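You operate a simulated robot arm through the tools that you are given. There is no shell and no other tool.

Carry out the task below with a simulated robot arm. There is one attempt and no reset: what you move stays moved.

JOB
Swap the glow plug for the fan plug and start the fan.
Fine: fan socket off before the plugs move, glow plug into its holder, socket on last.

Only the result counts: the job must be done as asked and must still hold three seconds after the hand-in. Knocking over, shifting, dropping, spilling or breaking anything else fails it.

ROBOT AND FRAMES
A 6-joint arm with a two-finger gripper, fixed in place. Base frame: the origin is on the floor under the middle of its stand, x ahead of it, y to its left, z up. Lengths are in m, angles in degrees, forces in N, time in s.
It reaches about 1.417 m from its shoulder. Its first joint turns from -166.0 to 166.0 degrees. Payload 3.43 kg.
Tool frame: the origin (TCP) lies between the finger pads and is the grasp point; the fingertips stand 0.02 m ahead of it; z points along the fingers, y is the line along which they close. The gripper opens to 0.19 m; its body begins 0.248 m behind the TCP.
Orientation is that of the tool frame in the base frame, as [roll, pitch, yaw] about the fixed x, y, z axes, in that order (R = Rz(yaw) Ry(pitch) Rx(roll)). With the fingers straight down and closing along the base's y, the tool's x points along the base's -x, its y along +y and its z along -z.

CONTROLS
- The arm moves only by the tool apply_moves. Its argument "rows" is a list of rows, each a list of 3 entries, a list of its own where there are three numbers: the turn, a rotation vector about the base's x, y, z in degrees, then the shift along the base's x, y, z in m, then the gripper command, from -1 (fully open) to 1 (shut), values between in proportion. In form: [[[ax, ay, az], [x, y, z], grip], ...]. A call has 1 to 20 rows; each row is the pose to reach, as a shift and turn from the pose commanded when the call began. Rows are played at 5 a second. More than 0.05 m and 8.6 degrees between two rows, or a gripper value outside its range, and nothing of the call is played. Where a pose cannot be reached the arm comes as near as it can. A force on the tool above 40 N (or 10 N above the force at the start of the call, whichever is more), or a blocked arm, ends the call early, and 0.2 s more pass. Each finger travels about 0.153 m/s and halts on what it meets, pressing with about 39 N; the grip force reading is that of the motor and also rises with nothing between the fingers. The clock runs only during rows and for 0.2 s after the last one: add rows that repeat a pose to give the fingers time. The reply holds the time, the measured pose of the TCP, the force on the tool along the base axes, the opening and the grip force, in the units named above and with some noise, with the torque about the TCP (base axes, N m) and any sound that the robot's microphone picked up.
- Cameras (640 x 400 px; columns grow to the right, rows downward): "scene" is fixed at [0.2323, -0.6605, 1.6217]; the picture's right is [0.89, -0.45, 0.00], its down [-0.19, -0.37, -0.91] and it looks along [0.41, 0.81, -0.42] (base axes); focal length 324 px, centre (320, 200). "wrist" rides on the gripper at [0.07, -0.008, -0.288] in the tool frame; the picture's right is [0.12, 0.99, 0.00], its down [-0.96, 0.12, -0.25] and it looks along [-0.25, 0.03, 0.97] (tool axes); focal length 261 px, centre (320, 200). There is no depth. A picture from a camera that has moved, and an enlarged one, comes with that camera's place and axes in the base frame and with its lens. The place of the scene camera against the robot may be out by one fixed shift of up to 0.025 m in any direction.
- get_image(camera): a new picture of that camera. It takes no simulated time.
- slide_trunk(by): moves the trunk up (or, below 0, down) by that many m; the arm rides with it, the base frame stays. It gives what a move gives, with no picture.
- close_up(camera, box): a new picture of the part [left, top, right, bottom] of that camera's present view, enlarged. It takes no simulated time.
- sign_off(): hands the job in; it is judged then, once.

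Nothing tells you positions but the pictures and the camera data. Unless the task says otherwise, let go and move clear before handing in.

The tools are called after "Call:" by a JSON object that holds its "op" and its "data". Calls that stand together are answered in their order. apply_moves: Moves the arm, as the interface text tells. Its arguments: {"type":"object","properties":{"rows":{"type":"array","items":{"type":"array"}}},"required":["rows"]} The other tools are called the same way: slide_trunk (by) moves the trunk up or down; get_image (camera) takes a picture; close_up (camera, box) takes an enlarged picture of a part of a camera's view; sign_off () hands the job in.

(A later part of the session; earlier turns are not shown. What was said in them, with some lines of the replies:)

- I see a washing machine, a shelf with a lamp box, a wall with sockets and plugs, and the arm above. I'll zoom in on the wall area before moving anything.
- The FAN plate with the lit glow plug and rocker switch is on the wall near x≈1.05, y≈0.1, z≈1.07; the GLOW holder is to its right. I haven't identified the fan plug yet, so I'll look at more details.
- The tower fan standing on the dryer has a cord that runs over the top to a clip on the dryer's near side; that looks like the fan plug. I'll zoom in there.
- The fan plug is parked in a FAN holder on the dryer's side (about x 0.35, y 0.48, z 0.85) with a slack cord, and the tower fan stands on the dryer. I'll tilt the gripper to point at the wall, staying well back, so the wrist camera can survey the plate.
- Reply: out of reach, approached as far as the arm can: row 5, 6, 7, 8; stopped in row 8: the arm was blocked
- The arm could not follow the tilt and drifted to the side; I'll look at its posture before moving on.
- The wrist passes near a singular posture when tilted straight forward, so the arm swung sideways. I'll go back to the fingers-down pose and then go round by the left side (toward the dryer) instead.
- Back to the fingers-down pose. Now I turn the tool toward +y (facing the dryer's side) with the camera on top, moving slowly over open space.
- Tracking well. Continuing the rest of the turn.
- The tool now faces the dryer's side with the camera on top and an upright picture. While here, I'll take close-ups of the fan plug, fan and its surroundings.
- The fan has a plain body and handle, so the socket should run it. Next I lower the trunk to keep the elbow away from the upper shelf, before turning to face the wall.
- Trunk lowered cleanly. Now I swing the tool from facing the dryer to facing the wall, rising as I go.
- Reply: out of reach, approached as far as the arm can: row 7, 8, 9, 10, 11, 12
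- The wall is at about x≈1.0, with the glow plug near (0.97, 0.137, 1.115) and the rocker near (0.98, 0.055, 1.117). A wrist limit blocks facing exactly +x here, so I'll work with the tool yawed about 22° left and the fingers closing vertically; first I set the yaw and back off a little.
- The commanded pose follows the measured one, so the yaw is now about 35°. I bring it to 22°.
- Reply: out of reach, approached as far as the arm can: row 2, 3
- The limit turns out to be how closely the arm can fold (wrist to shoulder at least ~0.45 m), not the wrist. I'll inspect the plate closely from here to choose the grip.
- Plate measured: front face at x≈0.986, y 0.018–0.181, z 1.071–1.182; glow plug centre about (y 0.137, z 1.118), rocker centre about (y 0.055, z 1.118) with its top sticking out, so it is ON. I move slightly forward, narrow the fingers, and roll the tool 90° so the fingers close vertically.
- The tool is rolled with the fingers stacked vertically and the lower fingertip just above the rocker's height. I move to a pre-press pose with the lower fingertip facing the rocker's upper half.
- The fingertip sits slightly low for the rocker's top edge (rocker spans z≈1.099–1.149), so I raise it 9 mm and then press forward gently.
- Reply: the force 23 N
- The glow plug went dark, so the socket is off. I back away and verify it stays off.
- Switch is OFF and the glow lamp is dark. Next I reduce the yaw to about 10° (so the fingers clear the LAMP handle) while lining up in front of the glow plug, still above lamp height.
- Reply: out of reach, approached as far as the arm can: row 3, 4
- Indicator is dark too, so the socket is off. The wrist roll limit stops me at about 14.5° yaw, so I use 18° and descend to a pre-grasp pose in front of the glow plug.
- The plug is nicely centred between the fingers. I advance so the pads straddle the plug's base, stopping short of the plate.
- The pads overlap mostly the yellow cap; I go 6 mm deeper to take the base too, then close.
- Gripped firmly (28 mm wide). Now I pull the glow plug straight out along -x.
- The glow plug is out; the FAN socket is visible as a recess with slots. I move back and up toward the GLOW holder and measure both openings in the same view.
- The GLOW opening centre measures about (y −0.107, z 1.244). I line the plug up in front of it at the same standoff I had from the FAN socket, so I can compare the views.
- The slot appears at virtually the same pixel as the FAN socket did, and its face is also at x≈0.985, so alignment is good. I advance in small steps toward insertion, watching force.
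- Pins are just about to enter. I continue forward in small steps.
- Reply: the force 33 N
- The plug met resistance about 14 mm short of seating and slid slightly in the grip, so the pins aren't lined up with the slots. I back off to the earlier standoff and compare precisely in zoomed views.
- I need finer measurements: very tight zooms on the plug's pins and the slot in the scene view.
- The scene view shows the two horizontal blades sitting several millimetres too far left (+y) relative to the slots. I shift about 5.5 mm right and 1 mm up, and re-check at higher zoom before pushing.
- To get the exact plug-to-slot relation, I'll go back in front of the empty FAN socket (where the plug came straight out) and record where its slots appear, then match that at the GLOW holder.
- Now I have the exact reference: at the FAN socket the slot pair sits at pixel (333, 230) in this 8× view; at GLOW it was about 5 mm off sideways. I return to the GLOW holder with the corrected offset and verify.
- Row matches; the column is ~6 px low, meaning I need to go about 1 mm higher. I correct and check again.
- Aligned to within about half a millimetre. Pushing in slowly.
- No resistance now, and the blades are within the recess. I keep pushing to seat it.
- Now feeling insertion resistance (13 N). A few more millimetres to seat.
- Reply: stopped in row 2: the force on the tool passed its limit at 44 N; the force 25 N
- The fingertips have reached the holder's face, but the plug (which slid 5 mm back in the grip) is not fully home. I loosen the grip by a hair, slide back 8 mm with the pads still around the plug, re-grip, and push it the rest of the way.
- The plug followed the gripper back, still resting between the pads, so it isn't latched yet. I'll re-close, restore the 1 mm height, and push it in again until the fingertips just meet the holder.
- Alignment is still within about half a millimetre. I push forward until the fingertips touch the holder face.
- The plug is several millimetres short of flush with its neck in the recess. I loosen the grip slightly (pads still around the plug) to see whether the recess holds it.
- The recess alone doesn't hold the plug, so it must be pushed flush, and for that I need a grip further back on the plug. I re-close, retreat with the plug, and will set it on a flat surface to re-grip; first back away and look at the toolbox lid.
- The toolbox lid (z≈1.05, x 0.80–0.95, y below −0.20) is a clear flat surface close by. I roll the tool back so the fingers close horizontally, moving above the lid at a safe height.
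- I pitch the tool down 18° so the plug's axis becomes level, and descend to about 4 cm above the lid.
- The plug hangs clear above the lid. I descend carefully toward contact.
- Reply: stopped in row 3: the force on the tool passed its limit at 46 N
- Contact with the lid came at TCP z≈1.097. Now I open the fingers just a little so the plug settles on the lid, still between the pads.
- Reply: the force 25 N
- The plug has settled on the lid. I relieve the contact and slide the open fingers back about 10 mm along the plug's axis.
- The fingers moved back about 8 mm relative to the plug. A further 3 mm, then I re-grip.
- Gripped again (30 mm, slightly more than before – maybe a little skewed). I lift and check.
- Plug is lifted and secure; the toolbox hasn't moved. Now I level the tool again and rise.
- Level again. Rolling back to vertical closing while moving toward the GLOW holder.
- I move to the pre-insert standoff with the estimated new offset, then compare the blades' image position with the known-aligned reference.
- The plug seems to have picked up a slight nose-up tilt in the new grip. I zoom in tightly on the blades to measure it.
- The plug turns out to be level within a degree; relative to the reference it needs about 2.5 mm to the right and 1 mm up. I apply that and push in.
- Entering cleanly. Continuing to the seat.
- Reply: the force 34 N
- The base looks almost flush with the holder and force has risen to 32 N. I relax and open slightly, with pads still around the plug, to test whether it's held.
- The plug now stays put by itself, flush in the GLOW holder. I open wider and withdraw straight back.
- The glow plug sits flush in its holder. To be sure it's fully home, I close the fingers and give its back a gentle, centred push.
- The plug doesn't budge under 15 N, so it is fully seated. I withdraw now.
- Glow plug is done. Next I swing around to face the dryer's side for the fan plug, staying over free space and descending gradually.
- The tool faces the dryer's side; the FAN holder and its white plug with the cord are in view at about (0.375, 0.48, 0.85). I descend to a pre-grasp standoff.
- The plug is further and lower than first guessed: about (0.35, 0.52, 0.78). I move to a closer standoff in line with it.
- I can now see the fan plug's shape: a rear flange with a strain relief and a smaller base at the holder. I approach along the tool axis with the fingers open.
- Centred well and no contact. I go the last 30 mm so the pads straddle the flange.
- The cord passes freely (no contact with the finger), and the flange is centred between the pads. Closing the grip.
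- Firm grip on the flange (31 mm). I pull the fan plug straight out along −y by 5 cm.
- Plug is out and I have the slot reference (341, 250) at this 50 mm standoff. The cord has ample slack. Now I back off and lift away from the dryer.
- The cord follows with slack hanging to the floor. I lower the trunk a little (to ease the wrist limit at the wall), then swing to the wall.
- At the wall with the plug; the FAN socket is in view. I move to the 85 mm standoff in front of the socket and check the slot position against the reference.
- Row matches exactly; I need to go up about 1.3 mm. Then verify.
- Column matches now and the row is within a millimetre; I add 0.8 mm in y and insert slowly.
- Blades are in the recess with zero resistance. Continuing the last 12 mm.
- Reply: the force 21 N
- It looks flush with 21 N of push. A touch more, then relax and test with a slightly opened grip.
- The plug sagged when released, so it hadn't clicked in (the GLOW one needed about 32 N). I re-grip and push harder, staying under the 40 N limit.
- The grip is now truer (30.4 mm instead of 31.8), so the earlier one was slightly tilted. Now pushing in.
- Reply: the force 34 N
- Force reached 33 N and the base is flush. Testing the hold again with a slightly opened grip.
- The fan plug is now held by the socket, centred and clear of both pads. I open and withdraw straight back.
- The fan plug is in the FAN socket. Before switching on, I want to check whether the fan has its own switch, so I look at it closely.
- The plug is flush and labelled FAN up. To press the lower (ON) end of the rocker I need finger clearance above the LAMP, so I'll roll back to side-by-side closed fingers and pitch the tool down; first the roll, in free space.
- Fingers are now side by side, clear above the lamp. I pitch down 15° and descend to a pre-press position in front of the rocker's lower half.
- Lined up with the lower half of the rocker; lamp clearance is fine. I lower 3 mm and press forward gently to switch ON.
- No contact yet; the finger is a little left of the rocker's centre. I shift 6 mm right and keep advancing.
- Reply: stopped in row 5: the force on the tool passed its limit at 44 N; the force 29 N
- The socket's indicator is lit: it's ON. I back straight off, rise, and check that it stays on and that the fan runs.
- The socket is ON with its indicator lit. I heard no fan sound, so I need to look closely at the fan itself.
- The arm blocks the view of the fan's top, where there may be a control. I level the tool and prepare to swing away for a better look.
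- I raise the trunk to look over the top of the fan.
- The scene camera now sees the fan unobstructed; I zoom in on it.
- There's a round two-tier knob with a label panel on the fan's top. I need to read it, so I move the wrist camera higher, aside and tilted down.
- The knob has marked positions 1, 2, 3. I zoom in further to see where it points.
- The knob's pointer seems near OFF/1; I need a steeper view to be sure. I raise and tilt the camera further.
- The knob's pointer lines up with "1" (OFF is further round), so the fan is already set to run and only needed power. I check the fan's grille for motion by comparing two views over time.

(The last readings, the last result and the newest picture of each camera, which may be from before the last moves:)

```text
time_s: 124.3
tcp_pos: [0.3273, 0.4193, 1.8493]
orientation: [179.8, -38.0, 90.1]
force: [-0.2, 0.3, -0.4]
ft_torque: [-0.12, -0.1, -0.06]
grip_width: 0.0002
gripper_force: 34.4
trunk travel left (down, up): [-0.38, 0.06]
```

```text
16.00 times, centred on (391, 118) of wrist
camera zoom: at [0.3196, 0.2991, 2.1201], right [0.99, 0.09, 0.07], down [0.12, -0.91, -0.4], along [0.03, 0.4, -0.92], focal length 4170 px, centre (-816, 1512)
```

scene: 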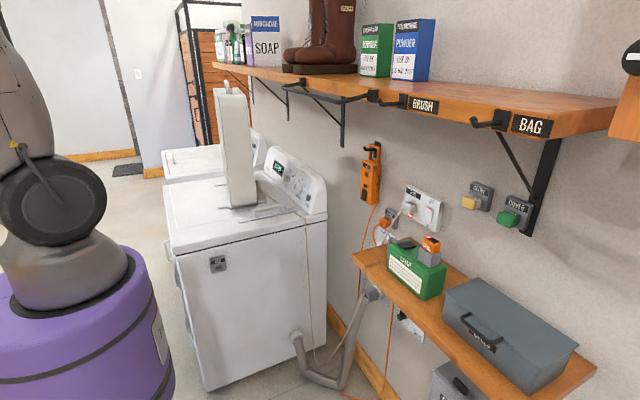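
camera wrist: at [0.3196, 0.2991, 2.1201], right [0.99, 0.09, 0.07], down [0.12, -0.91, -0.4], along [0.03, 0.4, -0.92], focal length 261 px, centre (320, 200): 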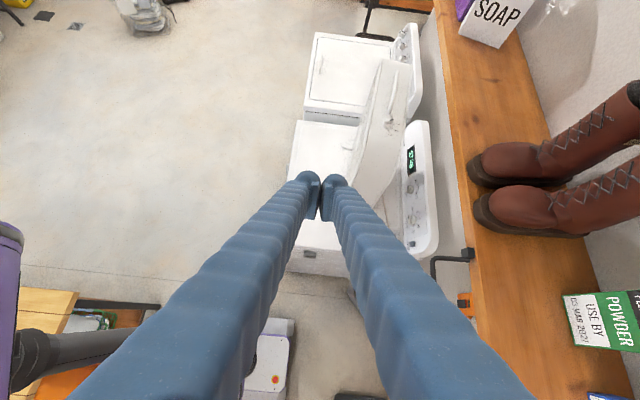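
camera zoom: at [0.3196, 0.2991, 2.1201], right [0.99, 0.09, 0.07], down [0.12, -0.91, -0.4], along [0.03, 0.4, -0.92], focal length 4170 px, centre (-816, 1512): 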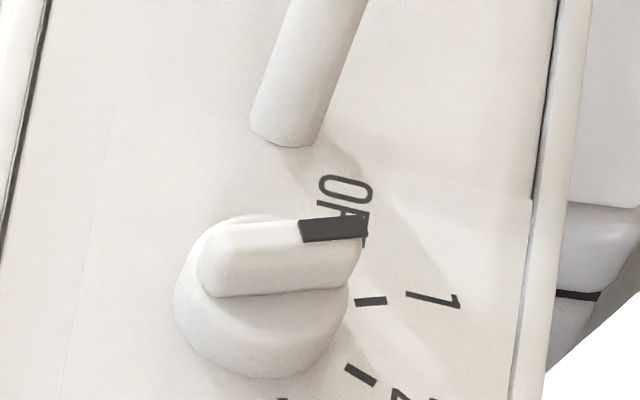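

The pointer angle (≈15°) matches the "1" tick (≈12–17°), with OFF some 40–50° further round, so the fan is set to run and is powered. One last check of both plugs, the switch and surroundings.

Call:
{"op": "close_up", "data": {"camera": "scene", "box": [395, 180, 445, 235]}}

Call:
{"op": "close_up", "data": {"camera": "scene", "box": [450, 175, 500, 220]}}

Call:
{"op": "close_up", "data": {"camera": "scene", "box": [340, 200, 600, 400]}}

Call:
{"op": "close_up", "data": {"camera": "scene", "box": [160, 170, 420, 400]}}

```text
7.27 times, centred on (420, 208) of scene
camera zoom: at [0.2323, -0.6605, 1.6217], right [0.89, -0.45, 0.0], down [-0.19, -0.37, -0.91], along [0.41, 0.81, -0.42], focal length 2353 px, centre (-407, 146)
```

zoom: 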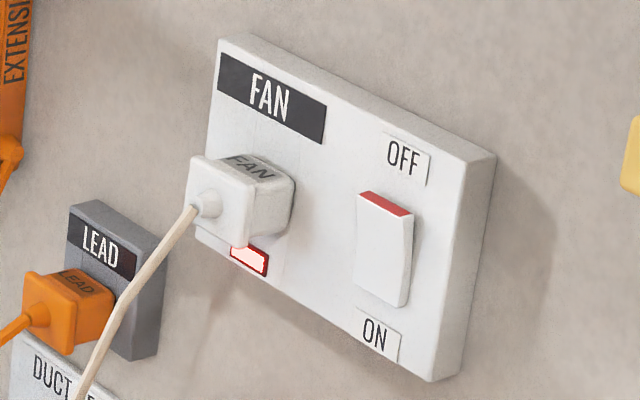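

```text
8.89 times, centred on (475, 198) of scene
camera zoom: at [0.2323, -0.6605, 1.6217], right [0.89, -0.45, 0.0], down [-0.19, -0.37, -0.91], along [0.41, 0.81, -0.42], focal length 2876 px, centre (-1058, 222)
```

zoom: 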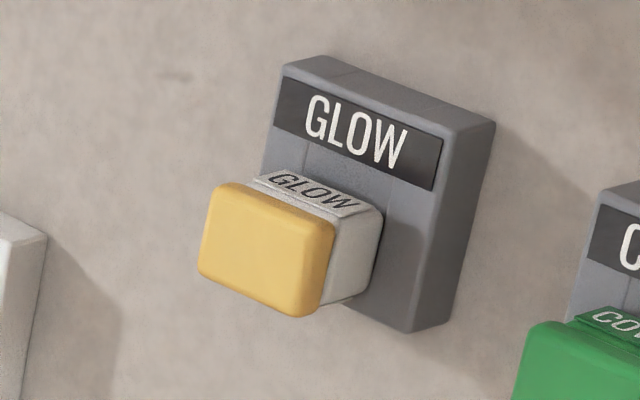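

```text
2.00 times, centred on (470, 300) of scene
camera zoom: at [0.2323, -0.6605, 1.6217], right [0.89, -0.45, 0.0], down [-0.19, -0.37, -0.91], along [0.41, 0.81, -0.42], focal length 647 px, centre (20, 0)
```

zoom: 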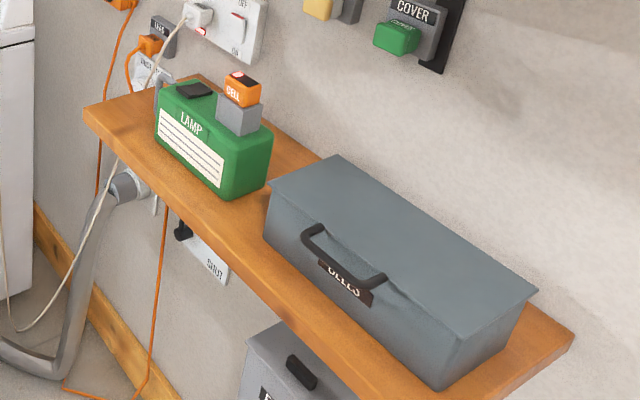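

```text
1.74 times, centred on (290, 285) of scene
camera zoom: at [0.2323, -0.6605, 1.6217], right [0.89, -0.45, 0.0], down [-0.19, -0.37, -0.91], along [0.41, 0.81, -0.42], focal length 563 px, centre (372, 52)
```

zoom: 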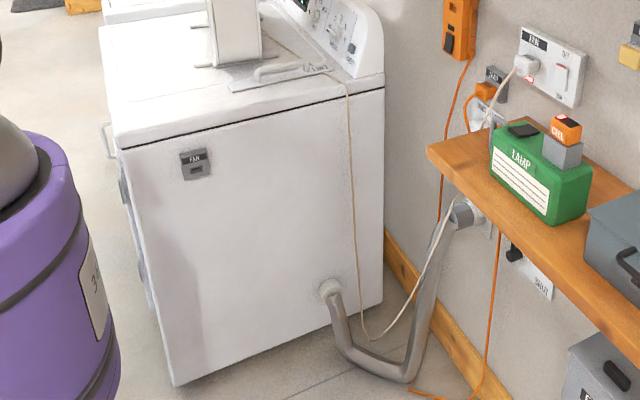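

Everything checks out:
- The glow plug is flush in its GLOW holder.
- The fan plug is flush in the FAN socket.
- The rocker is ON with its indicator lit, and it was switched on last.
- The fan's own knob is at 1.
- Nothing else has moved and the arm is clear.

I heard no fan sound and couldn't see it turning, so I'm judging that it's running from the power and the knob setting. Handing in.

Call:
{"op": "sign_off", "data": {}}

```text
The job is handed in.
```

The plugs are swapped and the FAN socket is on, but I couldn't directly confirm that the fan is turning. The microphone picked up no sound and I couldn't see the blades move. I'm going by the lit socket indicator and the fan's own knob, which points at 1.

- **Order:** I switched the FAN socket off before moving either plug and back on last.
- **Glow plug:** it sits flush in the GLOW holder. It slipped back in the gripper on the first try, so I set it down on the CELLS toolbox lid to re-grip it. It did not move when I pushed it with about 15 N afterwards.
- **Fan plug:** it sits flush in the FAN socket and stays there with the gripper away. The cord hangs slack down to the floor.
- **Surroundings:** while setting the glow plug down I pressed on the toolbox lid with about 46 N. The toolbox, the lamp and the fan look unmoved in the pictures.

The gripper is empty and the arm is clear of everything.
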